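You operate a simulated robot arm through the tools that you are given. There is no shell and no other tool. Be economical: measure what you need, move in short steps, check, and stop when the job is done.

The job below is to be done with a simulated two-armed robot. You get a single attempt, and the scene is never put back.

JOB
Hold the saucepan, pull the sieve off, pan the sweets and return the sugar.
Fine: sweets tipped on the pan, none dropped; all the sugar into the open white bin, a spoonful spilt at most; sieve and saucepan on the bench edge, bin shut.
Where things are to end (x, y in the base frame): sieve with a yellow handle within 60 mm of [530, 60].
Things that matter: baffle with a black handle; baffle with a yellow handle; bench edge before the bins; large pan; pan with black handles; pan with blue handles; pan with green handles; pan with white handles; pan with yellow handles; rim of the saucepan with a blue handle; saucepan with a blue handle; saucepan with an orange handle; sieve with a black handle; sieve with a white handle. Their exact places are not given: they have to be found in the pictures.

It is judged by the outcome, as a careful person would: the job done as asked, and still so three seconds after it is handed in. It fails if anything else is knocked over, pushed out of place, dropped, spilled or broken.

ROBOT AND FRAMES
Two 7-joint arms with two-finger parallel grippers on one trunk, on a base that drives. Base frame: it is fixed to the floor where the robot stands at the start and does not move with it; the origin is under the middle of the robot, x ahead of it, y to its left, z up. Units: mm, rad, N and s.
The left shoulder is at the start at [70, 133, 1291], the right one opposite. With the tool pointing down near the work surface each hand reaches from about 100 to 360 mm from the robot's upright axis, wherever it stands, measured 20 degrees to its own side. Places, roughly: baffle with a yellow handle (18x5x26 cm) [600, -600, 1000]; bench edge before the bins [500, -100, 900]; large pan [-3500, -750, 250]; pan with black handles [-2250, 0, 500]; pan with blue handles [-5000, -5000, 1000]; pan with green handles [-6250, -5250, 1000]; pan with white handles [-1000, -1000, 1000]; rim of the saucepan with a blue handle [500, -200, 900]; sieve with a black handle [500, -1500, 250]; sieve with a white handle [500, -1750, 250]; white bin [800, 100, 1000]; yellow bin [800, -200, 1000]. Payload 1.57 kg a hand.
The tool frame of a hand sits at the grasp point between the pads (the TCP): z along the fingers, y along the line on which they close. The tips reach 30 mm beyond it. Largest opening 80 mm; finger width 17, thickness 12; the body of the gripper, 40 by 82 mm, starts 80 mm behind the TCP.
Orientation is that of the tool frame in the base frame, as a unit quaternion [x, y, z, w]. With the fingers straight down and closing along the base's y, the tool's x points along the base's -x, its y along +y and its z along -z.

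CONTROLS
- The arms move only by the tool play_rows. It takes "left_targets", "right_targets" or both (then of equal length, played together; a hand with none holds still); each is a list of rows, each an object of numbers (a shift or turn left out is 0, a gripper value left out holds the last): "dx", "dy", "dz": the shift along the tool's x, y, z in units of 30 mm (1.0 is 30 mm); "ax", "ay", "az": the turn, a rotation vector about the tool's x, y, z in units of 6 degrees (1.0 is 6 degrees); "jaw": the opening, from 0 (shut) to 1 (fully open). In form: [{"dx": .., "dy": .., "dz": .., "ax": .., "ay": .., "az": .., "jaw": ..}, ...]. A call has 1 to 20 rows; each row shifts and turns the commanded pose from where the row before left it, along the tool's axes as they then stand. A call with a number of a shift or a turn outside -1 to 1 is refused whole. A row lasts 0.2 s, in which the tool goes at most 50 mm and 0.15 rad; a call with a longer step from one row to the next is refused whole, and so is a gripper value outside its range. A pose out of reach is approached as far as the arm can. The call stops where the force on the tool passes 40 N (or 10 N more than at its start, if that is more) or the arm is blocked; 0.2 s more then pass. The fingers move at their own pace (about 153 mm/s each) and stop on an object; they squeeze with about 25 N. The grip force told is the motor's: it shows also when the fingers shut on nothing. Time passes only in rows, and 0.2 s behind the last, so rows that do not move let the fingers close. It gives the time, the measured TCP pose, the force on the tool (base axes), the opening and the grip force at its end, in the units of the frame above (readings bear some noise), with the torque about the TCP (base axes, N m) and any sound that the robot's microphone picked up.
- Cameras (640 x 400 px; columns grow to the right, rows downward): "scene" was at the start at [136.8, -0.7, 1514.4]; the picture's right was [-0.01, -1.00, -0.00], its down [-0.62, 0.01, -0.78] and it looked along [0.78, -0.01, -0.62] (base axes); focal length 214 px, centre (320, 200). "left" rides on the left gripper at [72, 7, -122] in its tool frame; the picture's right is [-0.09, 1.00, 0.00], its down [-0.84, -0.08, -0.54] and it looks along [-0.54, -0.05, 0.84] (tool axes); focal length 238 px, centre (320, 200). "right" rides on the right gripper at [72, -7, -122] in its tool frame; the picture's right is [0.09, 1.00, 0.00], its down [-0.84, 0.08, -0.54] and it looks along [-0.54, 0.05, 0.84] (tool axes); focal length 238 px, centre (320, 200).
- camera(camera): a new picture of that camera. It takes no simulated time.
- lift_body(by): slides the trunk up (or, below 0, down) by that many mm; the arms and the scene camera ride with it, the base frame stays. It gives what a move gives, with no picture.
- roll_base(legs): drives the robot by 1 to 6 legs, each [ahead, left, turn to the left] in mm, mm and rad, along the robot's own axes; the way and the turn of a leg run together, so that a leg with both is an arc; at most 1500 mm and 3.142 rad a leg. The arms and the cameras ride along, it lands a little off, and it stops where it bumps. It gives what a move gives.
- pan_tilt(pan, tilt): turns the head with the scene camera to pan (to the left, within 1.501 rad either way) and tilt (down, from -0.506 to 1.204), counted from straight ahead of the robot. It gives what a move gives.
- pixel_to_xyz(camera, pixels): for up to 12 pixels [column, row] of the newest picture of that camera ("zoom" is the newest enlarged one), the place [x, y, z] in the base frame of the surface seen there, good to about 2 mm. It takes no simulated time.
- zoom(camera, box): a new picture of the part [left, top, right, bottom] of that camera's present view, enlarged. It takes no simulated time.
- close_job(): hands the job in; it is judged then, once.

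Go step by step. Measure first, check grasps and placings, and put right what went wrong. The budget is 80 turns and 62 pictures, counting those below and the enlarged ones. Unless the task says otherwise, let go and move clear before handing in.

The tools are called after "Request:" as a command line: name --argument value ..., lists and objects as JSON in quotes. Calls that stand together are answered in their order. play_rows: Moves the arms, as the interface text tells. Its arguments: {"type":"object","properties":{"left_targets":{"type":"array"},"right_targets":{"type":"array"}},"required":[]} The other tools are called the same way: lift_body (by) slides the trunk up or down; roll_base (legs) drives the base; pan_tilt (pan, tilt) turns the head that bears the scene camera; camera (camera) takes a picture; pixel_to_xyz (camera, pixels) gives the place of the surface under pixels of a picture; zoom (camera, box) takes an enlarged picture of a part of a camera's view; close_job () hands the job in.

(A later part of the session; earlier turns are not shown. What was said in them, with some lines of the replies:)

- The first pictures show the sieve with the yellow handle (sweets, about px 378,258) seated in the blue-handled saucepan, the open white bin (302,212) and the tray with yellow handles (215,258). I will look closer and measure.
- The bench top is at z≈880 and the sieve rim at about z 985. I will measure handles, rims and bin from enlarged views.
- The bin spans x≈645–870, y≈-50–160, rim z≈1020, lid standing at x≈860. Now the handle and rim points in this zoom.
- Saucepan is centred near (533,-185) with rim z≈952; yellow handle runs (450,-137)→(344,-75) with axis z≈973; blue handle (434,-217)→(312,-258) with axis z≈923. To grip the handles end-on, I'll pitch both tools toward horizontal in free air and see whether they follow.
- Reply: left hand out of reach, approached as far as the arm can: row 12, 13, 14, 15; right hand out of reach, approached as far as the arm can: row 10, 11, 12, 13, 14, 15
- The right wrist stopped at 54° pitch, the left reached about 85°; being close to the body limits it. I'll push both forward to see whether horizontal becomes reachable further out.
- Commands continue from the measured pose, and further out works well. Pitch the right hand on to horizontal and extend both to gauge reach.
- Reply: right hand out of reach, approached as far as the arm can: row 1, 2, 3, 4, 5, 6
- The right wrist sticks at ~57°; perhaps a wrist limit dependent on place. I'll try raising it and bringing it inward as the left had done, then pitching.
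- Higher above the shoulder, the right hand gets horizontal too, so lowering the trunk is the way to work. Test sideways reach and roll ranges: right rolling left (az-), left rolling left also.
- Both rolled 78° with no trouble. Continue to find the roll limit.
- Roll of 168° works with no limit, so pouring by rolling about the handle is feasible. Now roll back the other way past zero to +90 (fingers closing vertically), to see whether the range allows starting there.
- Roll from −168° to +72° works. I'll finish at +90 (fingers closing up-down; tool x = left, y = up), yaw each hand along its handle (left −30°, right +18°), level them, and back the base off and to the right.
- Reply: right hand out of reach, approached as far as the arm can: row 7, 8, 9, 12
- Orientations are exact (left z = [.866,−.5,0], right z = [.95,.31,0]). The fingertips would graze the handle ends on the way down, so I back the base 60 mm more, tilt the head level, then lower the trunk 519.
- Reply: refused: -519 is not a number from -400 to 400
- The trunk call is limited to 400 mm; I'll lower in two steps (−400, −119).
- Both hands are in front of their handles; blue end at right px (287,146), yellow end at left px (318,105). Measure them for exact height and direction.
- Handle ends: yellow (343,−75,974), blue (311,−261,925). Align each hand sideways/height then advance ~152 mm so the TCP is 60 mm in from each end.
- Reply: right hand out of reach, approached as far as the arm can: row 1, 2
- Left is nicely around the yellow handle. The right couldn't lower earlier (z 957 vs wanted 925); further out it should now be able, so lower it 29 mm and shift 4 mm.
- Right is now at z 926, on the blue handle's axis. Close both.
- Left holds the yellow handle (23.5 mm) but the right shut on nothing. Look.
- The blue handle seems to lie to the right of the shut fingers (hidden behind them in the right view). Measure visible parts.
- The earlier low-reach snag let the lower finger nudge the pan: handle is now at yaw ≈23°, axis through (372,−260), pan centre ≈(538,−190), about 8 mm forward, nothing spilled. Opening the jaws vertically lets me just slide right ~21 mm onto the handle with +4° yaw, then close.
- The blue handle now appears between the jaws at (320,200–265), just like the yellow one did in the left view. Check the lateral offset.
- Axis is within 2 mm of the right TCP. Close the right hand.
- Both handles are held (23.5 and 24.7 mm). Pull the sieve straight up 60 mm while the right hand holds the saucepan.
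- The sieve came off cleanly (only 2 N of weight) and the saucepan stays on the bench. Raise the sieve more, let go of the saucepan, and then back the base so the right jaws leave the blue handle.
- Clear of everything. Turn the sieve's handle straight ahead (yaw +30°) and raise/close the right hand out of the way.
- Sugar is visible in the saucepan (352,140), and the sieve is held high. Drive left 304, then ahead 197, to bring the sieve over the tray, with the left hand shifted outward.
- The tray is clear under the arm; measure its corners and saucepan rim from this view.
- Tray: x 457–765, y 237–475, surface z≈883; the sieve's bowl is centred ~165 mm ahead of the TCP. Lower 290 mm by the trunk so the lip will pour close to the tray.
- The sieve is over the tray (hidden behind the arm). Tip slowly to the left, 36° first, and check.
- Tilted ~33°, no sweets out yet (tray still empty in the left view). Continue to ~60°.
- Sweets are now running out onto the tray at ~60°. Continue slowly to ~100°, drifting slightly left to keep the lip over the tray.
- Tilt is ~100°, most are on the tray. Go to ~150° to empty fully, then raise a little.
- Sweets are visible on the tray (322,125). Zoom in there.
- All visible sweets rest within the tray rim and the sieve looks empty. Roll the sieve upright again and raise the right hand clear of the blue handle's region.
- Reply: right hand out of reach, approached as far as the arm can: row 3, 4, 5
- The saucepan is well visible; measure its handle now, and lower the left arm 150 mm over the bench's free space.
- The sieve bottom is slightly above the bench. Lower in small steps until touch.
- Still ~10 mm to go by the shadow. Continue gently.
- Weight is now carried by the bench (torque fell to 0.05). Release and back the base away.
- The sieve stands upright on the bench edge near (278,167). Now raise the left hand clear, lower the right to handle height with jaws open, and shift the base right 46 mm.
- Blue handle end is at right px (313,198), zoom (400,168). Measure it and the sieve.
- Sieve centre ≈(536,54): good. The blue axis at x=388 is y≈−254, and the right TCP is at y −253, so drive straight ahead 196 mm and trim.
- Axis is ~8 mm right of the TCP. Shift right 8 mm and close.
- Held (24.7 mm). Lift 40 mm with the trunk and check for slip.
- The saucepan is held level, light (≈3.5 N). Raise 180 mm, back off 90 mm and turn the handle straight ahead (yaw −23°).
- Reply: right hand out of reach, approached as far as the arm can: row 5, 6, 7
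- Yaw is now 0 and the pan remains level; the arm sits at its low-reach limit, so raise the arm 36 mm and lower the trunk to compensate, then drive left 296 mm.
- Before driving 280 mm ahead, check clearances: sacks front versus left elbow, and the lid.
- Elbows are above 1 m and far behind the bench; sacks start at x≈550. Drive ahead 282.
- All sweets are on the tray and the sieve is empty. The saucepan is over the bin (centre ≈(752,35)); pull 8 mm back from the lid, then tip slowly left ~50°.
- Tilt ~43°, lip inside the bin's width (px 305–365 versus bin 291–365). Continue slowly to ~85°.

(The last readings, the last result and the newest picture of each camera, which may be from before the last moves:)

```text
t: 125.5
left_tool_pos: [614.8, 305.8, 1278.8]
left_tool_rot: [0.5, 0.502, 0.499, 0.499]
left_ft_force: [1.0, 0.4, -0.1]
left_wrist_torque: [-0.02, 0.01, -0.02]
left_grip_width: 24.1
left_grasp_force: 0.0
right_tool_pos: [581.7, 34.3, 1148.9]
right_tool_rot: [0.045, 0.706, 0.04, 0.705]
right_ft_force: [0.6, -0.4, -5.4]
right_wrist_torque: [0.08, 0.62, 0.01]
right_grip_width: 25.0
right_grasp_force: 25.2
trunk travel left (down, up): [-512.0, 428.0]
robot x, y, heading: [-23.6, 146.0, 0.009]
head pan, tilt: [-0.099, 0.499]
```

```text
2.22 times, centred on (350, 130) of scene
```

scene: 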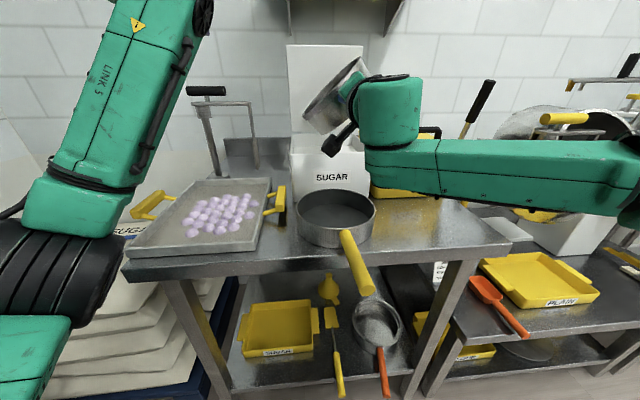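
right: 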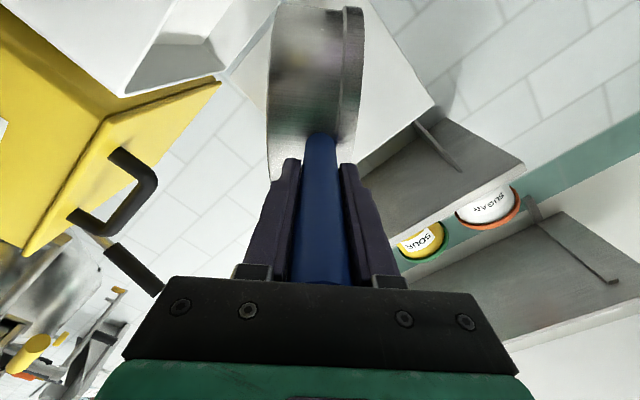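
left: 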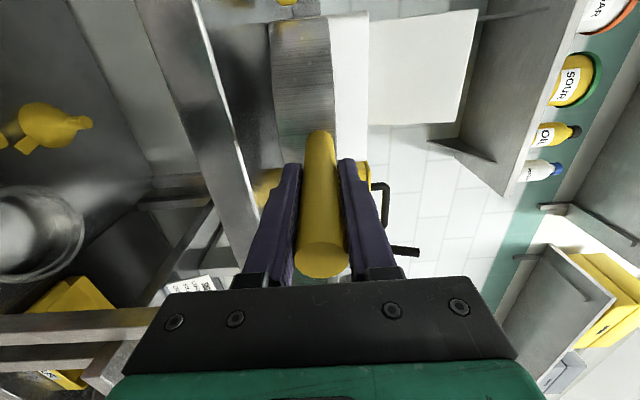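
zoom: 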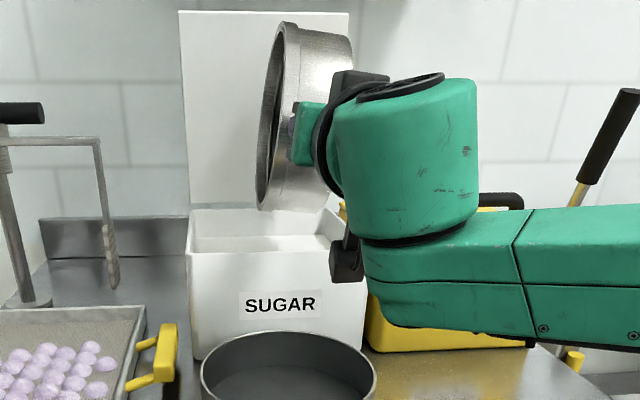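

Tilt ~86° and the lip is directly above the open bin. Continue to ~140°.

Request:
play_rows --right_targets '[{"az": -0.5}, {"az": -0.5}, {"az": -0.5}, {"az": -0.5}, {"az": -0.5}, {"az": -0.5}, {"az": -0.5}, {"az": -0.5}, {"az": -0.5}, {"az": -0.5}, {"az": -0.5}, {"az": -0.5}, {"az": -0.5}, {"az": -0.5}, {"az": -0.5}, {"az": -0.5}, {"az": -0.5}, {"az": -0.5}, {}, {}]'

Request:
zoom --camera "scene" --box '[260, 40, 440, 220]'

```text
t: 129.7
left_tool_pos: [614.4, 307.7, 1278.8]
left_tool_rot: [0.499, 0.501, 0.499, 0.5]
left_ft_force: [0.6, -0.1, 0.1]
left_wrist_torque: [0.01, 0.0, -0.02]
left_grip_width: 24.2
left_grasp_force: 0.0
right_tool_pos: [582.2, 35.2, 1149.5]
right_tool_rot: [-0.281, 0.649, -0.283, 0.647]
right_ft_force: [-0.8, 0.1, -3.8]
right_wrist_torque: [0.09, 0.54, 0.05]
right_grip_width: 24.8
right_grasp_force: 25.1
trunk travel left (down, up): [-512.0, 428.0]
robot x, y, heading: [-20.8, 146.2, 0.005]
head pan, tilt: [-0.099, 0.499]
```

```text
2.22 times, centred on (350, 130) of scene
```

zoom: 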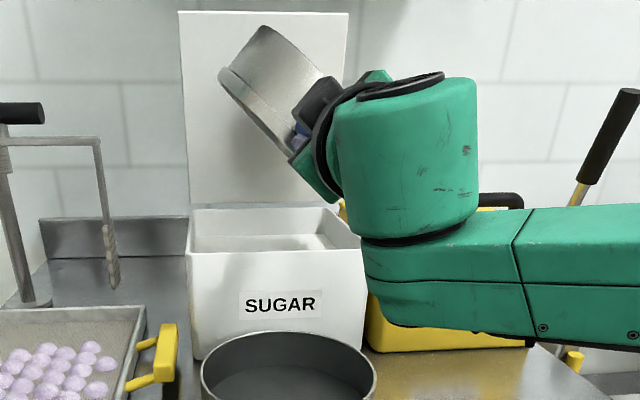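

Sugar seems to have gone in. To be thorough, shift 30 mm left and tilt 18° more with a pause.

Request:
play_rows --right_targets '[{"dx": -0.24, "dy": 0.23}, {"dx": -0.24, "dy": 0.23}, {"dx": -0.24, "dy": 0.23}, {"az": -0.6}, {"az": -0.6}, {"az": -0.6}, {"az": -0.6}, {"az": -0.6}, {}, {"az": 0.6}, {"az": -0.6}, {"az": 0.6}, {"az": -0.6}, {}, {}, {}]'

Request:
zoom --camera "scene" --box '[260, 40, 440, 220]'

```text
t: 133.1
left_tool_pos: [615.2, 306.7, 1278.4]
left_tool_rot: [0.501, 0.501, 0.499, 0.499]
left_ft_force: [0.1, -0.5, -0.7]
left_wrist_torque: [-0.02, 0.0, 0.0]
left_grip_width: 24.1
left_grasp_force: 0.0
right_tool_pos: [581.9, 64.7, 1148.9]
right_tool_rot: [-0.379, 0.598, -0.382, 0.595]
right_ft_force: [0.3, 0.1, -3.9]
right_wrist_torque: [0.04, 0.54, -0.01]
right_grip_width: 24.7
right_grasp_force: 24.9
trunk travel left (down, up): [-512.0, 428.0]
robot x, y, heading: [-25.9, 146.6, 0.006]
head pan, tilt: [-0.099, 0.499]
```

```text
2.22 times, centred on (350, 130) of scene
```

zoom: 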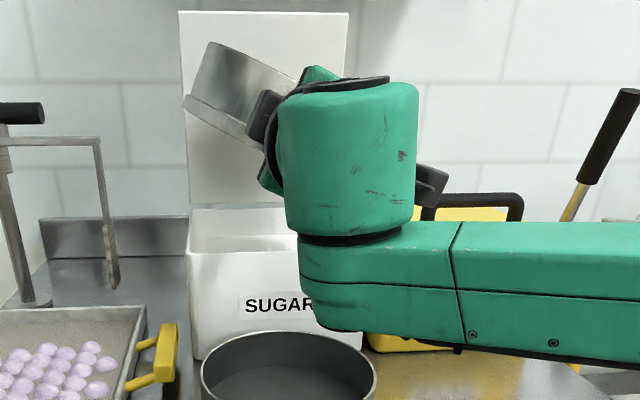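

Pan should be empty. Roll it upright (25.8 units) over the bin, then look inside.

Request:
play_rows --right_targets '[{"az": 1}, {"az": 1}, {"az": 1}, {"az": 1}, {"az": 1}, {"az": 1}, {"az": 1}, {"az": 1}, {"az": 1}, {"az": 1}, {"az": 1}, {"az": 1}, {"az": 1}, {"az": 1}, {"az": 1}, {"az": 1}, {"az": 1}, {"az": 1}, {"az": 1}, {"az": 1}]'

Request:
play_rows --right_targets '[{"az": 1}, {"az": 1}, {"az": 1}, {"az": 1}, {"az": 1}, {"az": 0.8}, {"dx": -0.5}, {"dx": -0.5}, {}]'

Request:
roll_base --legs '[[-290, 0, 0], [0, -224, 0]]'

Request:
camera --camera "scene"

```text
t: 137.3
left_tool_pos: [615.0, 306.4, 1279.5]
left_tool_rot: [0.499, 0.502, 0.5, 0.499]
left_ft_force: [0.1, 0.2, 0.8]
left_wrist_torque: [0.0, 0.02, -0.01]
left_grip_width: 24.3
left_grasp_force: 0.0
right_tool_pos: [582.4, 64.5, 1148.9]
right_tool_rot: [0.329, 0.626, 0.325, 0.628]
right_ft_force: [0.2, -0.4, -3.8]
right_wrist_torque: [0.03, 0.55, -0.03]
right_grip_width: 24.9
right_grasp_force: 25.0
trunk travel left (down, up): [-512.0, 428.0]
robot x, y, heading: [-20.9, 148.4, 0.009]
head pan, tilt: [-0.099, 0.499]
```

```text
t: 139.3
left_tool_pos: [615.0, 307.3, 1278.4]
left_tool_rot: [0.5, 0.501, 0.5, 0.499]
left_ft_force: [0.4, -0.4, -0.5]
left_wrist_torque: [-0.02, -0.01, 0.01]
left_grip_width: 24.0
left_grasp_force: 0.0
right_tool_pos: [582.0, 34.0, 1149.5]
right_tool_rot: [0.501, 0.5, 0.496, 0.503]
right_ft_force: [0.3, 0.0, -2.8]
right_wrist_torque: [0.02, 0.52, -0.01]
right_grip_width: 24.8
right_grasp_force: 25.1
trunk travel left (down, up): [-512.0, 428.0]
robot x, y, heading: [-23.6, 149.0, 0.009]
head pan, tilt: [-0.099, 0.499]
```

```text
t: 142.6
left_tool_pos: [322.8, 89.3, 1280.2]
left_tool_rot: [0.497, 0.504, 0.502, 0.497]
left_ft_force: [-0.4, -0.7, -0.1]
left_wrist_torque: [-0.03, 0.04, 0.06]
left_grip_width: 24.2
left_grasp_force: 0.0
right_tool_pos: [292.7, -184.1, 1150.4]
right_tool_rot: [0.499, 0.502, 0.498, 0.5]
right_ft_force: [0.4, 0.7, -3.6]
right_wrist_torque: [-0.04, 0.52, -0.03]
right_grip_width: 24.9
right_grasp_force: 24.7
trunk travel left (down, up): [-512.0, 428.0]
robot x, y, heading: [-318.0, -77.9, 0.013]
head pan, tilt: [-0.099, 0.499]
```

```text
12 pictures are left
```

scene: 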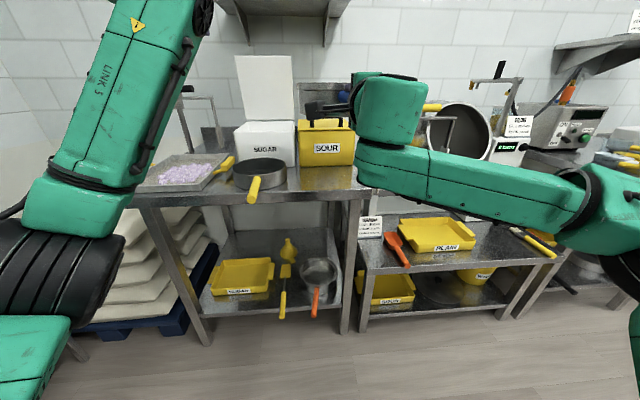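

No spill seen. Move ahead 75 mm and lower the saucepan 212 mm to just above the bench.

Request:
roll_base --legs '[[75, 0, 0]]'

Request:
lift_body --by -212

Request:
zoom --camera "right" --box '[160, 0, 400, 200]'

```text
t: 143.6
left_tool_pos: [396.3, 92.4, 1279.1]
left_tool_rot: [0.496, 0.504, 0.502, 0.498]
left_ft_force: [0.0, -0.5, -0.2]
left_wrist_torque: [0.0, 0.0, -0.01]
left_grip_width: 24.1
left_grasp_force: 0.1
right_tool_pos: [366.6, -181.9, 1150.0]
right_tool_rot: [0.498, 0.503, 0.499, 0.5]
right_ft_force: [1.1, -0.6, -4.0]
right_wrist_torque: [-0.02, 0.56, 0.01]
right_grip_width: 24.9
right_grasp_force: 24.8
trunk travel left (down, up): [-512.0, 428.0]
robot x, y, heading: [-242.7, -72.2, 0.016]
head pan, tilt: [-0.099, 0.499]
```

```text
t: 145.9
left_tool_pos: [395.1, 93.0, 1067.8]
left_tool_rot: [0.498, 0.504, 0.502, 0.497]
left_ft_force: [0.3, -0.8, -0.2]
left_wrist_torque: [0.01, 0.0, 0.03]
left_grip_width: 23.9
left_grasp_force: 0.1
right_tool_pos: [365.2, -181.9, 938.4]
right_tool_rot: [0.499, 0.502, 0.499, 0.5]
right_ft_force: [0.3, 0.0, -3.5]
right_wrist_torque: [-0.03, 0.54, -0.01]
right_grip_width: 24.8
right_grasp_force: 25.5
trunk travel left (down, up): [-300.0, 640.0]
robot x, y, heading: [-238.7, -75.2, 0.02]
head pan, tilt: [-0.099, 0.499]
```

```text
2.00 times, centred on (280, 100) of right
```

zoom: 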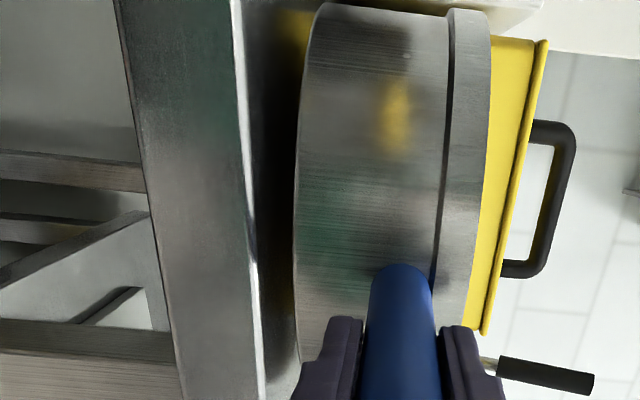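

Lower in small steps to touch (expected near z 925).

Request:
play_rows --right_targets '[{"dy": -0.15}, {"dy": -0.1}, {"dy": -0.08}, {"dy": -0.05}, {"dy": -0.05}, {}]'

```text
t: 147.3
left_tool_pos: [395.8, 91.7, 1066.6]
left_tool_rot: [0.497, 0.504, 0.502, 0.497]
left_ft_force: [1.0, 0.0, -0.3]
left_wrist_torque: [0.02, 0.01, 0.03]
left_grip_width: 24.3
left_grasp_force: 0.1
right_tool_pos: [364.4, -181.2, 925.2]
right_tool_rot: [0.498, 0.502, 0.499, 0.501]
right_ft_force: [1.3, -1.1, -0.2]
right_wrist_torque: [-0.14, -0.17, 0.0]
right_grip_width: 24.8
right_grasp_force: 25.2
trunk travel left (down, up): [-300.0, 640.0]
robot x, y, heading: [-239.9, -74.2, 0.019]
head pan, tilt: [-0.099, 0.499]
```

The saucepan is on the bench. Release, back off, and raise for a look at saucepan, bin and lid.

Request:
play_rows --right_targets '[{"jaw": 0.9}, {}, {}, {}]'

Request:
roll_base --legs '[[-170, 0, 0]]'

Request:
lift_body --by 390

Request:
pan_tilt --pan 0.05 --tilt 0.6

Request:
camera --camera "scene"

```text
t: 148.3
left_tool_pos: [396.6, 92.8, 1067.4]
left_tool_rot: [0.497, 0.503, 0.502, 0.497]
left_ft_force: [-0.4, 0.1, -0.5]
left_wrist_torque: [0.0, -0.04, -0.01]
left_grip_width: 24.0
left_grasp_force: 0.1
right_tool_pos: [364.3, -180.7, 925.4]
right_tool_rot: [0.499, 0.502, 0.499, 0.5]
right_ft_force: [0.2, -0.1, 0.0]
right_wrist_torque: [0.01, -0.01, -0.01]
right_grip_width: 72.0
right_grasp_force: 0.0
trunk travel left (down, up): [-300.0, 640.0]
robot x, y, heading: [-238.1, -74.9, 0.013]
head pan, tilt: [-0.099, 0.499]
```

```text
t: 149.7
left_tool_pos: [228.1, 87.9, 1068.1]
left_tool_rot: [0.497, 0.502, 0.503, 0.498]
left_ft_force: [0.3, -0.9, -0.1]
left_wrist_torque: [0.01, 0.02, -0.01]
left_grip_width: 23.8
left_grasp_force: 0.2
right_tool_pos: [195.3, -184.9, 926.1]
right_tool_rot: [0.499, 0.502, 0.499, 0.5]
right_ft_force: [-0.3, 0.0, 0.6]
right_wrist_torque: [0.02, 0.02, -0.03]
right_grip_width: 71.6
right_grasp_force: 0.1
trunk travel left (down, up): [-300.0, 640.0]
robot x, y, heading: [-410.8, -73.6, 0.011]
head pan, tilt: [-0.099, 0.499]
```

```text
t: 153.5
left_tool_pos: [227.1, 88.0, 1456.6]
left_tool_rot: [0.498, 0.503, 0.502, 0.498]
left_ft_force: [-0.5, 1.3, 0.3]
left_wrist_torque: [-0.02, -0.05, -0.01]
left_grip_width: 23.9
left_grasp_force: 0.1
right_tool_pos: [194.9, -184.0, 1314.9]
right_tool_rot: [0.499, 0.502, 0.498, 0.501]
right_ft_force: [0.6, 0.2, -0.1]
right_wrist_torque: [-0.01, -0.02, -0.03]
right_grip_width: 72.1
right_grasp_force: 0.0
trunk travel left (down, up): [-690.0, 250.0]
robot x, y, heading: [-405.2, -75.1, 0.012]
head pan, tilt: [-0.099, 0.499]
```

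```text
t: 154.2
left_tool_pos: [227.9, 87.8, 1456.9]
left_tool_rot: [0.498, 0.503, 0.502, 0.497]
left_ft_force: [-0.2, -0.7, -0.2]
left_wrist_torque: [-0.02, -0.03, -0.01]
left_grip_width: 23.8
left_grasp_force: 0.0
right_tool_pos: [197.3, -184.7, 1315.1]
right_tool_rot: [0.499, 0.502, 0.497, 0.502]
right_ft_force: [0.1, -0.2, 0.8]
right_wrist_torque: [0.0, 0.0, -0.03]
right_grip_width: 71.9
right_grasp_force: 0.1
trunk travel left (down, up): [-690.0, 250.0]
robot x, y, heading: [-410.7, -75.8, 0.014]
head pan, tilt: [0.051, 0.6]
```

```text
10 pictures are left
```

scene: 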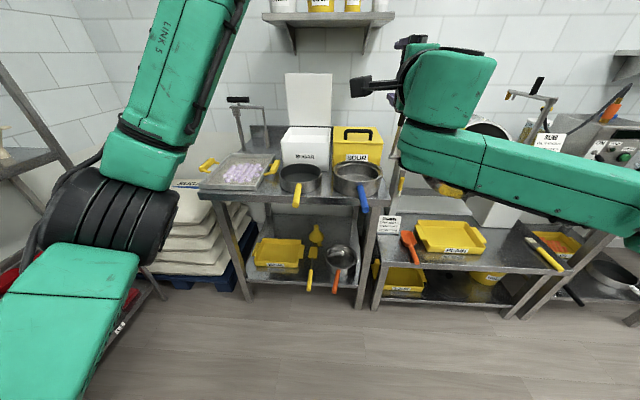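

Request:
zoom --camera "scene" --box '[215, 60, 405, 220]'

Request:
pixel_to_xyz --camera "zoom" --pixels '[[245, 50], [385, 50], [315, 50], [315, 150], [315, 210], [240, 260], [350, 260], [240, 290], [485, 290], [485, 265], [300, 390], [250, 200]]'

```text
2.50 times, centred on (310, 140) of scene
```

zoom: 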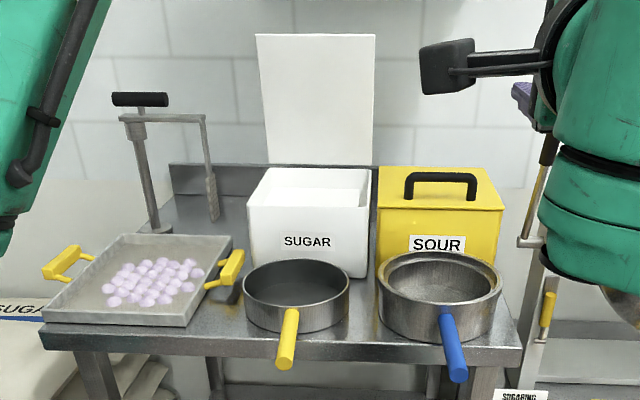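

```text
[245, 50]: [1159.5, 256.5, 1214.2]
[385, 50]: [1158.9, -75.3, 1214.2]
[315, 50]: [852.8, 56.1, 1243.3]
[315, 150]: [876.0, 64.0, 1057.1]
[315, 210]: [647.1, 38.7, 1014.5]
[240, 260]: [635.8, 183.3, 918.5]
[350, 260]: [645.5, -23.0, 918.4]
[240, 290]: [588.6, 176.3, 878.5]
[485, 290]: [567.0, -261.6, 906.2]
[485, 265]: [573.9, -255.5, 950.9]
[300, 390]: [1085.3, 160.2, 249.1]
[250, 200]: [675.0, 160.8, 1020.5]
```

Sweets, sieve and saucepan stand tidy. Check the saucepan's inner floor depth, and the lid's top edge.

Request:
pixel_to_xyz --camera "zoom" --pixels '[[440, 270], [440, 285], [420, 280], [460, 285], [315, 36], [262, 38], [370, 38], [300, 285], [315, 185], [290, 190], [345, 190], [440, 180]]'

Request:
zoom --camera "scene" --box '[290, 110, 400, 210]'

```text
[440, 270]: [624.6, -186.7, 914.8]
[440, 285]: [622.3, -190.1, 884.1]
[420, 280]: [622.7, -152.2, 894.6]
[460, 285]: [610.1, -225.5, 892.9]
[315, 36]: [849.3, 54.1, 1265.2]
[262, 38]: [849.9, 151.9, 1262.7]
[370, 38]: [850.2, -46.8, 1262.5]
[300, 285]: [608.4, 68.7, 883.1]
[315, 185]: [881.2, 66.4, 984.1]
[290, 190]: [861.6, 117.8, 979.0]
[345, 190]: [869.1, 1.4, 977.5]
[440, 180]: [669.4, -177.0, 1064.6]
```

```text
4.00 times, centred on (345, 160) of scene
```

zoom: 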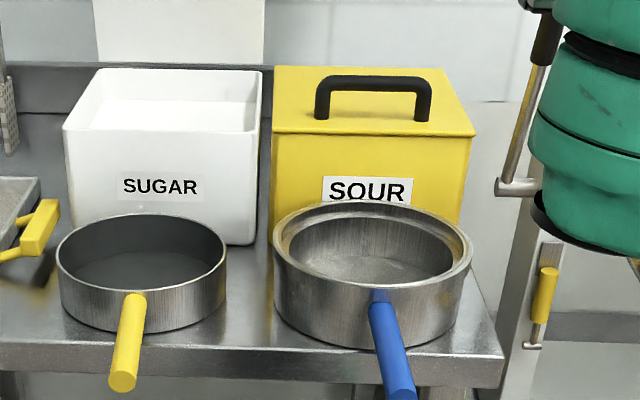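

The saucepan is empty (floor at z 884) and nothing is spilt. The lid's top edge is at about (849, 54, 1266). I'll close the lid by hooking slanted fingertips behind its top with the left hand; first test extension, lowering and a 36° downward pitch in free air, and check the shelf position.

Request:
pixel_to_xyz --camera "scene" --pixels '[[330, 19], [292, 48], [362, 45], [270, 14], [390, 14]]'

Request:
play_rows --left_targets '[{"dz": 0.9, "dy": -0.8, "jaw": 0}, {"dz": 0.9, "dy": -0.8}, {"dz": 0.9, "dy": -0.8}, {"dz": 0.9, "dy": -0.8}, {"dz": 0.9, "dy": -0.8}, {"dz": 0.9, "ax": 0.9}, {"ax": 0.9}, {"ax": 0.9}, {"ax": 0.9}, {"ax": 0.9}, {"ax": 0.9}, {"ax": 0.6}, {}]'

```text
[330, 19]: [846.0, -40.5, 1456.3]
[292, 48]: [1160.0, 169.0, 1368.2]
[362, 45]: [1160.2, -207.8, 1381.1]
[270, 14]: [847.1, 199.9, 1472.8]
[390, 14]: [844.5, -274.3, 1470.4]
```

```text
t: 157.0
left_tool_pos: [363.8, 81.7, 1314.1]
left_tool_rot: [0.531, 0.517, 0.472, 0.477]
left_ft_force: [-0.6, -0.2, 0.4]
left_wrist_torque: [0.0, 0.02, 0.01]
left_grip_width: 0.2
left_grasp_force: 21.5
left hand out of reach, approached as far as the arm can: row 6, 7, 8, 9, 10, 11, 12
right_tool_pos: [195.9, -183.7, 1315.5]
right_tool_rot: [0.499, 0.502, 0.498, 0.5]
right_ft_force: [-0.7, 0.2, -0.2]
right_wrist_torque: [-0.03, -0.04, 0.01]
right_grip_width: 72.0
right_grasp_force: 0.0
trunk travel left (down, up): [-690.0, 250.0]
robot x, y, heading: [-409.5, -78.3, 0.011]
head pan, tilt: [0.051, 0.6]
```

Shelf front edge is at (845, z 1456), well above. Full extension reaches rel. x≈773 but without pitch; a yawed side-hook behind the lid's left edge is better. Measure the press stand next to it first.

Request:
pixel_to_xyz --camera "scene" --pixels '[[238, 99], [230, 99], [248, 99], [264, 107], [266, 122], [268, 140], [240, 120], [245, 150], [287, 90], [288, 110]]'

```text
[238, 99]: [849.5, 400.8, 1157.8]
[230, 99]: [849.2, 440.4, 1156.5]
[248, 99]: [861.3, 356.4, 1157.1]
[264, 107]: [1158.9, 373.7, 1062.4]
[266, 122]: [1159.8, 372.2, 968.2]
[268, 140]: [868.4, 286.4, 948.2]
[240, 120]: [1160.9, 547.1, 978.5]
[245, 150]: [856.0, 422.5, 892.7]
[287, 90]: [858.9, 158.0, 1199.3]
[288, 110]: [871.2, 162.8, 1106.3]
```

Press stand's handle is at (850, 355–440, 1157); the lid's left edge is at y≈156. Test a −50° yaw with the hand shifted out, in free air.

Request:
play_rows --left_targets '[{"ay": -1}, {"ay": -1}, {"ay": -1}, {"ay": -1}, {"ay": -1}, {"ay": -1}, {"ay": -1}, {"ay": -1}, {"ay": -0.4}, {"dx": 0.55, "dz": -0.25}, {"dx": 0.55, "dz": -0.25}, {"dx": 0.55, "dz": -0.25}, {"dx": 0.55, "dz": -0.25}, {}]'

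```text
t: 160.0
left_tool_pos: [308.7, 45.3, 1249.6]
left_tool_rot: [0.681, 0.265, 0.202, 0.652]
left_ft_force: [-0.4, 0.5, 0.3]
left_wrist_torque: [0.02, -0.03, 0.01]
left_grip_width: 0.0
left_grasp_force: 21.1
left hand out of reach, approached as far as the arm can: row 3, 4, 5, 6, 7, 8, 9, 10, 11, 12, 13
right_tool_pos: [196.9, -184.0, 1315.3]
right_tool_rot: [0.499, 0.502, 0.498, 0.501]
right_ft_force: [-0.6, -0.6, 0.3]
right_wrist_torque: [-0.01, 0.0, 0.0]
right_grip_width: 72.1
right_grasp_force: 0.2
trunk travel left (down, up): [-690.0, 250.0]
robot x, y, heading: [-410.5, -78.1, 0.012]
head pan, tilt: [0.051, 0.6]
```

The side yaw limits reach. Pitching down worked for the right arm at shoulder height, so I'll return the left to yaw 0, drop it to about shoulder height, and pitch 36° down there.

Request:
play_rows --left_targets '[{"ay": 1, "dy": -0.4}, {"ay": 1, "dy": -0.4}, {"ay": 1, "dy": -0.4}, {"ay": 1, "dy": -0.4}, {"ay": 1, "dy": -0.4}, {"ay": 1, "dy": -0.4}, {"ay": 1, "dy": -0.4}, {"ay": 1, "dy": -0.4}, {"ay": 0.6, "dy": -0.5}, {"ax": 1}, {"ax": 1}, {"ax": 1}, {"ax": 1}, {"ax": 1}, {"ax": 1}, {}]'

```text
t: 163.4
left_tool_pos: [296.7, 47.5, 1140.9]
left_tool_rot: [0.645, 0.645, 0.292, 0.286]
left_ft_force: [0.0, -0.2, -0.3]
left_wrist_torque: [0.02, -0.01, 0.01]
left_grip_width: 0.1
left_grasp_force: 21.5
right_tool_pos: [196.8, -184.6, 1315.0]
right_tool_rot: [0.499, 0.501, 0.499, 0.5]
right_ft_force: [-1.3, -0.1, -0.2]
right_wrist_torque: [0.0, -0.01, 0.06]
right_grip_width: 72.2
right_grasp_force: 0.0
trunk travel left (down, up): [-690.0, 250.0]
robot x, y, heading: [-411.6, -78.9, 0.015]
head pan, tilt: [0.051, 0.6]
```

Excellent: 42° down at rel. x 708 with no limits. Extend forward 90 mm to gauge.

Request:
play_rows --left_targets '[{"dz": 0.745, "dy": 0.664}, {"dz": 0.745, "dy": 0.664}, {"dz": 0.745, "dy": 0.664}, {}]'

```text
t: 164.4
left_tool_pos: [331.4, 48.2, 1136.2]
left_tool_rot: [0.645, 0.645, 0.294, 0.285]
left_ft_force: [0.7, -0.3, 0.2]
left_wrist_torque: [0.03, -0.02, 0.01]
left_grip_width: 0.2
left_grasp_force: 21.4
left hand out of reach, approached as far as the arm can: row 2, 3
right_tool_pos: [196.5, -185.0, 1314.6]
right_tool_rot: [0.5, 0.502, 0.498, 0.5]
right_ft_force: [0.0, -0.2, 0.8]
right_wrist_torque: [0.0, -0.02, -0.01]
right_grip_width: 71.8
right_grasp_force: 0.0
trunk travel left (down, up): [-690.0, 250.0]
robot x, y, heading: [-410.1, -78.1, 0.018]
head pan, tilt: [0.051, 0.6]
```

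Reach at this pitch is rel. x≈741, which needs the base at about x=110. Look straight down with the head to see how far the torso and base protrude.

Request:
pan_tilt --pan 0 --tilt 1.2

Request:
camera --camera "scene"

Request:
pixel_to_xyz --camera "scene" --pixels '[[320, 395], [320, 370], [320, 340], [320, 310], [240, 390], [400, 390], [320, 280], [200, 370], [440, 370]]'

```text
t: 165.4
left_tool_pos: [330.0, 48.2, 1134.9]
left_tool_rot: [0.645, 0.645, 0.293, 0.286]
left_ft_force: [0.6, -0.2, 0.1]
left_wrist_torque: [-0.05, 0.0, -0.01]
left_grip_width: 0.0
left_grasp_force: 21.6
right_tool_pos: [195.6, -185.1, 1316.2]
right_tool_rot: [0.499, 0.502, 0.499, 0.501]
right_ft_force: [-1.3, -0.4, 1.1]
right_wrist_torque: [0.0, -0.04, -0.02]
right_grip_width: 72.2
right_grasp_force: 0.0
trunk travel left (down, up): [-690.0, 250.0]
robot x, y, heading: [-408.4, -76.4, 0.011]
head pan, tilt: [0.0, 1.201]
```

```text
7 pictures are left
```

scene: 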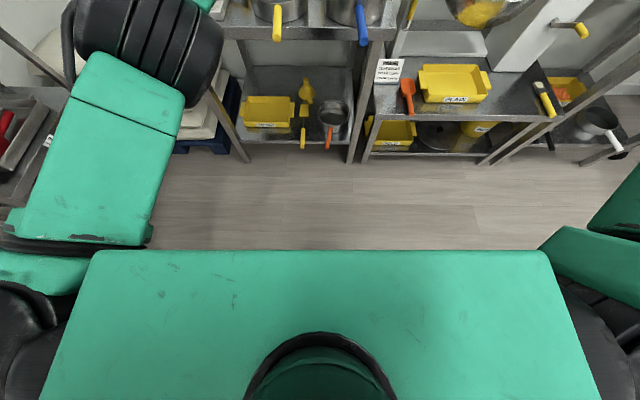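

```text
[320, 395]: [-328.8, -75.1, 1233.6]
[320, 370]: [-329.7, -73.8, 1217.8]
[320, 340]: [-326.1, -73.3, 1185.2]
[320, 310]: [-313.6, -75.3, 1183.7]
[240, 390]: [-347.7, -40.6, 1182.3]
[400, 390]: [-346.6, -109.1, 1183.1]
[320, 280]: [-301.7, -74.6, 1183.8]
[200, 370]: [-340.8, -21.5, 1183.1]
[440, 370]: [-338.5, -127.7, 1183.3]
```

The torso's front is only ~120 mm ahead of its axis and nothing sticks out below, so driving to x≈125 is safe. Raise the trunk so the fingertips clear the lid top (z 1266), and drive ahead most of the way.

Request:
play_rows --right_targets '[{"dz": -0.7, "jaw": 0.2}, {"dz": -0.7}, {"dz": -0.7}, {}]'

Request:
lift_body --by 182

Request:
roll_base --legs '[[470, 0, -0.012]]'

Request:
pan_tilt --pan 0.1 --tilt 0.45

Request:
camera --camera "scene"

```text
t: 166.4
left_tool_pos: [331.5, 49.2, 1134.7]
left_tool_rot: [0.645, 0.645, 0.294, 0.286]
left_ft_force: [-0.5, -0.1, -0.2]
left_wrist_torque: [0.0, 0.01, -0.02]
left_grip_width: 0.2
left_grasp_force: 20.7
right_tool_pos: [131.3, -183.7, 1315.1]
right_tool_rot: [0.499, 0.502, 0.497, 0.501]
right_ft_force: [0.1, 0.4, 0.4]
right_wrist_torque: [0.03, 0.04, 0.01]
right_grip_width: 16.3
right_grasp_force: 0.0
trunk travel left (down, up): [-690.0, 250.0]
robot x, y, heading: [-407.4, -76.3, 0.013]
head pan, tilt: [0.0, 1.201]
```

```text
t: 168.4
left_tool_pos: [331.4, 49.0, 1319.1]
left_tool_rot: [0.645, 0.645, 0.294, 0.286]
left_ft_force: [0.8, 0.2, -0.1]
left_wrist_torque: [0.03, -0.03, -0.02]
left_grip_width: 0.0
left_grasp_force: 21.4
right_tool_pos: [131.6, -184.5, 1496.2]
right_tool_rot: [0.499, 0.502, 0.498, 0.501]
right_ft_force: [-0.1, 0.3, -0.2]
right_wrist_torque: [-0.03, 0.0, -0.01]
right_grip_width: 15.7
right_grasp_force: 0.2
trunk travel left (down, up): [-872.0, 68.0]
robot x, y, heading: [-410.4, -74.6, 0.014]
head pan, tilt: [0.0, 1.201]
```

```text
t: 171.2
left_tool_pos: [798.6, 45.5, 1319.5]
left_tool_rot: [0.647, 0.642, 0.294, 0.288]
left_ft_force: [-0.6, -0.3, 0.2]
left_wrist_torque: [0.03, -0.01, -0.04]
left_grip_width: 0.0
left_grasp_force: 21.4
right_tool_pos: [598.2, -186.2, 1497.0]
right_tool_rot: [0.5, 0.499, 0.497, 0.504]
right_ft_force: [0.1, 0.0, 1.5]
right_wrist_torque: [-0.01, 0.03, 0.03]
right_grip_width: 16.0
right_grasp_force: 0.0
trunk travel left (down, up): [-872.0, 68.0]
robot x, y, heading: [58.4, -72.6, 0.001]
head pan, tilt: [0.0, 1.201]
```

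```text
t: 172.3
left_tool_pos: [800.7, 44.5, 1318.0]
left_tool_rot: [0.648, 0.642, 0.293, 0.287]
left_ft_force: [-0.6, -0.5, 0.5]
left_wrist_torque: [-0.01, -0.01, 0.0]
left_grip_width: 0.4
left_grasp_force: 21.4
right_tool_pos: [600.4, -185.8, 1497.0]
right_tool_rot: [0.501, 0.499, 0.496, 0.504]
right_ft_force: [0.0, -0.3, 0.9]
right_wrist_torque: [0.03, 0.0, -0.01]
right_grip_width: 16.1
right_grasp_force: 0.0
trunk travel left (down, up): [-872.0, 68.0]
robot x, y, heading: [59.4, -70.2, 0.002]
head pan, tilt: [0.099, 0.45]
```

```text
6 pictures are left
```

scene: 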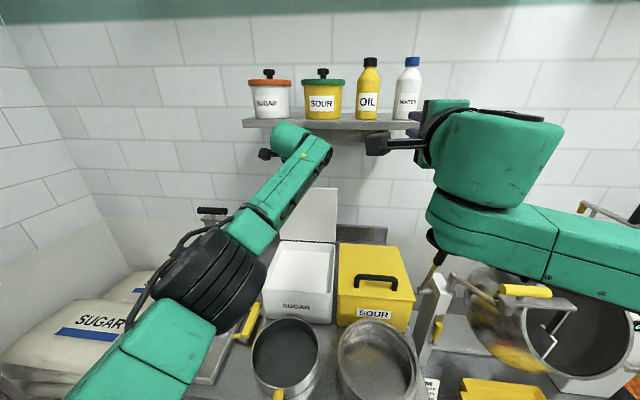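

All clear: the left wrist is well in front of the shelf edge. Go the last 66 mm so the fingertips are beyond the lid top.

Request:
roll_base --legs '[[66, 0, 0]]'

Request:
camera --camera "left"

```text
t: 173.3
left_tool_pos: [858.3, 47.3, 1324.3]
left_tool_rot: [0.646, 0.641, 0.297, 0.291]
left_ft_force: [-0.1, -0.4, 0.6]
left_wrist_torque: [-0.01, -0.01, 0.0]
left_grip_width: 0.1
left_grasp_force: 21.2
right_tool_pos: [655.3, -184.8, 1501.6]
right_tool_rot: [0.498, 0.497, 0.499, 0.506]
right_ft_force: [-0.9, -0.2, 0.6]
right_wrist_torque: [0.01, 0.05, 0.0]
right_grip_width: 15.9
right_grasp_force: 0.1
trunk travel left (down, up): [-872.0, 68.0]
robot x, y, heading: [126.7, -72.1, 0.003]
head pan, tilt: [0.099, 0.45]
```

```text
5 pictures are left
```

left: 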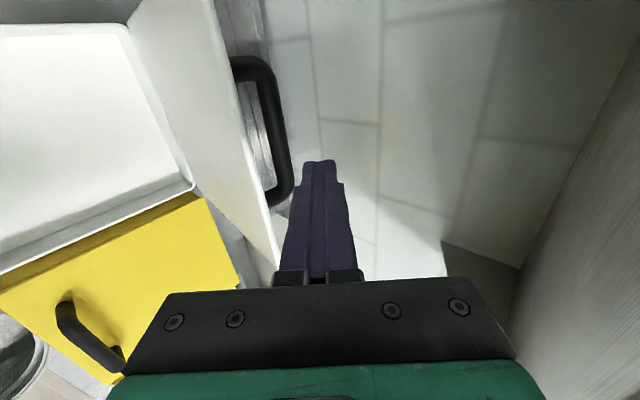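

The lid top edge lies just below the fingers (its black handle is on the far side). Descend 40 mm behind the edge, then pull back toward me ~110 mm with slight descent.

Request:
play_rows --left_targets '[{"dz": 0.177, "dy": -0.199}, {"dz": 0.177, "dy": -0.199}, {"dz": 0.177, "dy": -0.199}, {"dz": 0.177, "dy": -0.199}, {"dz": 0.177, "dy": -0.199}, {"dz": -0.33, "dy": -0.29}, {"dz": -0.33, "dy": -0.29}, {"dz": -0.3, "dy": -0.35}, {"dz": -0.3, "dy": -0.35}, {"dz": -0.3, "dy": -0.37}, {"dz": -0.28, "dy": -0.4}, {"dz": -0.28, "dy": -0.4}, {"dz": -0.26, "dy": -0.4}, {}]'

Request:
camera --camera "left"

```text
t: 176.3
left_tool_pos: [758.2, 47.8, 1261.3]
left_tool_rot: [0.647, 0.642, 0.293, 0.288]
left_ft_force: [0.3, 0.9, 0.1]
left_wrist_torque: [-0.01, -0.03, 0.01]
left_grip_width: 0.0
left_grasp_force: 21.4
right_tool_pos: [667.5, -185.5, 1497.1]
right_tool_rot: [0.5, 0.5, 0.497, 0.503]
right_ft_force: [-0.3, -0.2, 0.0]
right_wrist_torque: [0.03, 0.02, -0.03]
right_grip_width: 16.1
right_grasp_force: 0.0
trunk travel left (down, up): [-872.0, 68.0]
robot x, y, heading: [127.8, -71.2, 0.001]
head pan, tilt: [0.099, 0.45]
```

```text
4 pictures are left
```

left: 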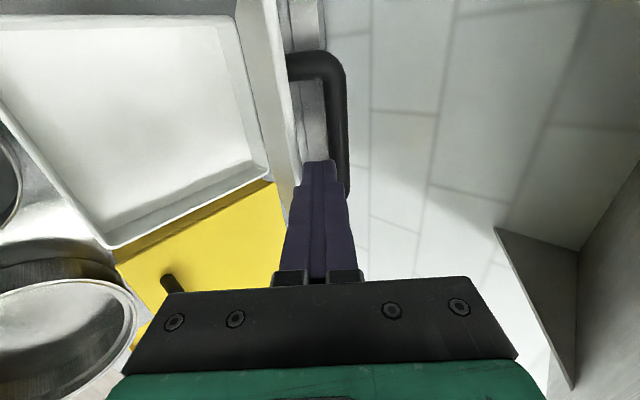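

Measure where the lid and its handle are now.

Request:
pixel_to_xyz --camera "left" --pixels '[[262, 60], [285, 150], [268, 100], [292, 200], [340, 110], [310, 70], [318, 170]]'

```text
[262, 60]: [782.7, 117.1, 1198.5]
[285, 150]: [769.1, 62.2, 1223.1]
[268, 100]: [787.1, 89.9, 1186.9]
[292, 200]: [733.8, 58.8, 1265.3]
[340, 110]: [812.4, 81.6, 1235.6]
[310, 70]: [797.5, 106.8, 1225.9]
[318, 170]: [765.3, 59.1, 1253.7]
```

The lid has come forward to ~30° and stays under the finger. Continue along its arc, forward and down, to shut it.

Request:
play_rows --left_targets '[{"dz": -0.1, "dy": -0.46}, {"dz": -0.1, "dy": -0.46}, {"dz": -0.1, "dy": -0.46}, {"dz": -0.1, "dy": -0.46}, {"dz": -0.01, "dy": -0.49}, {"dz": -0.01, "dy": -0.49}, {"dz": -0.01, "dy": -0.49}, {"dz": -0.01, "dy": -0.49}, {"dz": 0.16, "dy": -0.52}, {"dz": 0.16, "dy": -0.52}, {"dz": 0.16, "dy": -0.52}, {"dz": 0.16, "dy": -0.52}, {"dz": 0.27, "dy": -0.43}, {"dz": 0.27, "dy": -0.43}, {"dz": 0.27, "dy": -0.43}, {"dz": 0.27, "dy": -0.43}, {}]'

Request:
camera --camera "scene"

```text
t: 179.9
left_tool_pos: [636.2, 48.6, 1066.3]
left_tool_rot: [0.648, 0.642, 0.293, 0.287]
left_ft_force: [1.2, -0.2, -0.4]
left_wrist_torque: [0.0, 0.0, 0.0]
left_grip_width: 0.0
left_grasp_force: 21.5
right_tool_pos: [667.4, -184.4, 1497.2]
right_tool_rot: [0.501, 0.499, 0.497, 0.503]
right_ft_force: [0.5, 0.1, 0.2]
right_wrist_torque: [-0.04, 0.0, -0.03]
right_grip_width: 16.1
right_grasp_force: 0.1
trunk travel left (down, up): [-872.0, 68.0]
robot x, y, heading: [126.1, -71.5, 0.004]
head pan, tilt: [0.099, 0.45]
```

```text
3 pictures are left
```

scene: 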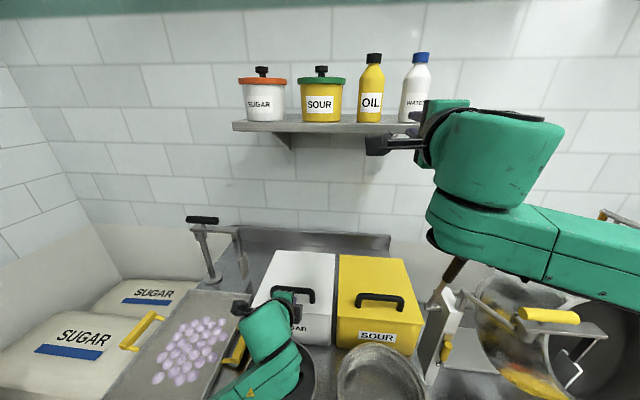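

The bin's lid appears shut. Verify its flatness, then raise the trunk and back away.

Request:
pixel_to_xyz --camera "scene" --pixels '[[300, 262], [325, 258], [325, 300], [325, 315], [322, 335], [265, 300]]'

Request:
play_rows --left_targets '[{"dz": -0.4, "dy": 0.45}, {"dz": -0.4, "dy": 0.45}, {"dz": -0.4, "dy": 0.45}, {"dz": -0.4, "dy": 0.45}, {"dz": -0.4, "dy": 0.45}, {}]'

Request:
lift_body --by 60

Request:
roll_base --legs '[[-500, 0, 0]]'

Request:
pan_tilt --pan 0.1 --tilt 0.7

Request:
camera --camera "scene"

```text
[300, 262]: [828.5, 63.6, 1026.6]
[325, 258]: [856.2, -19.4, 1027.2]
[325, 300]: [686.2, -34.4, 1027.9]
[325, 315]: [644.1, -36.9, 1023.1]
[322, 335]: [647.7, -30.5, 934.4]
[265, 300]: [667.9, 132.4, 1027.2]
```

```text
t: 181.3
left_tool_pos: [637.2, 51.5, 1159.0]
left_tool_rot: [0.649, 0.641, 0.293, 0.287]
left_ft_force: [0.0, -0.3, 0.2]
left_wrist_torque: [0.02, -0.04, 0.02]
left_grip_width: 0.0
left_grasp_force: 21.4
right_tool_pos: [667.0, -185.4, 1496.7]
right_tool_rot: [0.501, 0.499, 0.496, 0.504]
right_ft_force: [0.2, 1.2, 0.4]
right_wrist_torque: [-0.01, -0.02, 0.0]
right_grip_width: 16.2
right_grasp_force: 0.0
trunk travel left (down, up): [-872.0, 68.0]
robot x, y, heading: [125.7, -71.3, 0.004]
head pan, tilt: [0.099, 0.45]
```

```text
t: 182.3
left_tool_pos: [637.1, 51.7, 1217.8]
left_tool_rot: [0.647, 0.642, 0.293, 0.287]
left_ft_force: [0.2, -0.7, 0.3]
left_wrist_torque: [0.0, -0.02, 0.0]
left_grip_width: 0.0
left_grasp_force: 21.6
right_tool_pos: [667.2, -185.4, 1556.4]
right_tool_rot: [0.5, 0.499, 0.498, 0.503]
right_ft_force: [-0.2, -0.1, 0.4]
right_wrist_torque: [0.0, -0.02, -0.01]
right_grip_width: 16.3
right_grasp_force: 0.1
trunk travel left (down, up): [-932.0, 8.0]
robot x, y, heading: [127.2, -74.1, 0.0]
head pan, tilt: [0.099, 0.45]
```

```text
t: 185.3
left_tool_pos: [132.5, 50.7, 1216.9]
left_tool_rot: [0.645, 0.645, 0.294, 0.285]
left_ft_force: [-0.1, 0.4, 1.6]
left_wrist_torque: [0.02, 0.0, 0.02]
left_grip_width: 0.0
left_grasp_force: 21.0
right_tool_pos: [164.3, -184.3, 1556.4]
right_tool_rot: [0.498, 0.503, 0.499, 0.5]
right_ft_force: [-0.5, 0.1, 0.6]
right_wrist_torque: [-0.02, 0.01, -0.03]
right_grip_width: 15.8
right_grasp_force: 0.1
trunk travel left (down, up): [-932.0, 8.0]
robot x, y, heading: [-379.0, -77.5, 0.011]
head pan, tilt: [0.099, 0.45]
```

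```text
t: 186.1
left_tool_pos: [130.4, 51.5, 1217.1]
left_tool_rot: [0.645, 0.645, 0.295, 0.287]
left_ft_force: [0.5, -0.5, -0.2]
left_wrist_torque: [0.03, 0.01, 0.02]
left_grip_width: 0.2
left_grasp_force: 21.6
right_tool_pos: [162.4, -185.1, 1557.7]
right_tool_rot: [0.499, 0.502, 0.499, 0.501]
right_ft_force: [-0.7, 0.2, 0.2]
right_wrist_torque: [0.02, 0.0, -0.01]
right_grip_width: 15.7
right_grasp_force: 0.2
trunk travel left (down, up): [-932.0, 8.0]
robot x, y, heading: [-378.9, -79.0, 0.016]
head pan, tilt: [0.099, 0.7]
```

```text
2 pictures are left
```

scene: 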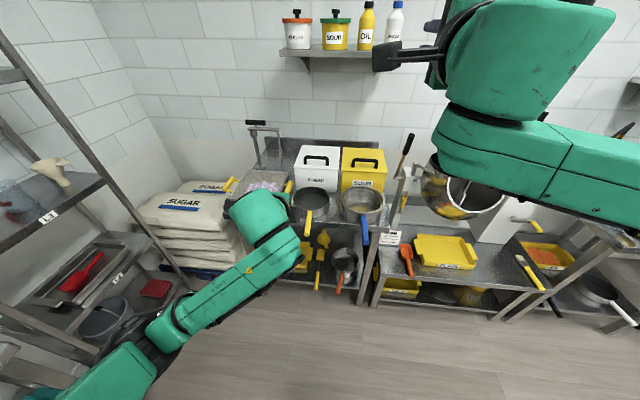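

The lid lies flat at z≈1027, shut. A last check of the sieve and saucepan.

Request:
zoom --camera "scene" --box '[230, 130, 400, 250]'

Request:
pixel_to_xyz --camera "zoom" --pixels '[[230, 215], [373, 215], [305, 190], [305, 262], [305, 240], [410, 215], [570, 215], [490, 190]]'

```text
3.33 times, centred on (315, 190) of scene
```

zoom: 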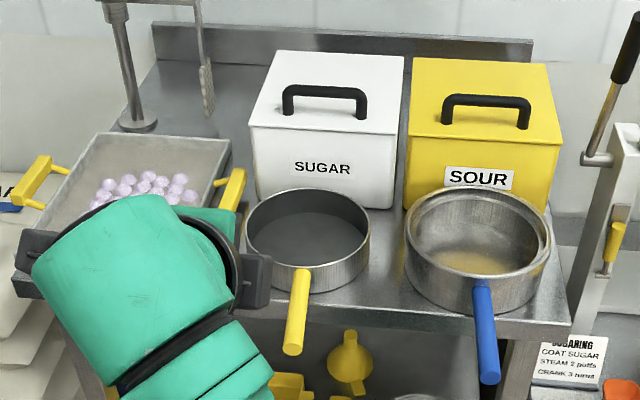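

```text
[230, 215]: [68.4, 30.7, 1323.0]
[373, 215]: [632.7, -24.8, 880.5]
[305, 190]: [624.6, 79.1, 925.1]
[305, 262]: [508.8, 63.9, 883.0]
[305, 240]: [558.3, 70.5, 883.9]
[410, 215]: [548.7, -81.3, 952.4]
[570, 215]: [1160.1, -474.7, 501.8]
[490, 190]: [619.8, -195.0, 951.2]
```

The sieve stands at about (536, 56), the saucepan is empty on the bench edge, the sweets are on the tray and the bin is shut, so I am handing in.

Request:
close_job

```text
The job is handed in.
```

I handed the job in with everything where you asked; the result of the judging wasn't shown.

- **Sweets:** all the visible ones lie on the pan with yellow handles, and none were seen dropped.
- **Sugar:** it is in the white bin, which is shut. The saucepan looked empty and I saw none spilt.
- **Sieve:** it stands on the bench edge at about (536, 56), inside the 60 mm limit.
- **Saucepan:** it stands on the bench edge, a little off where it started. My first attempt at its handle nudged it about 8 mm and turned it slightly, spilling nothing.
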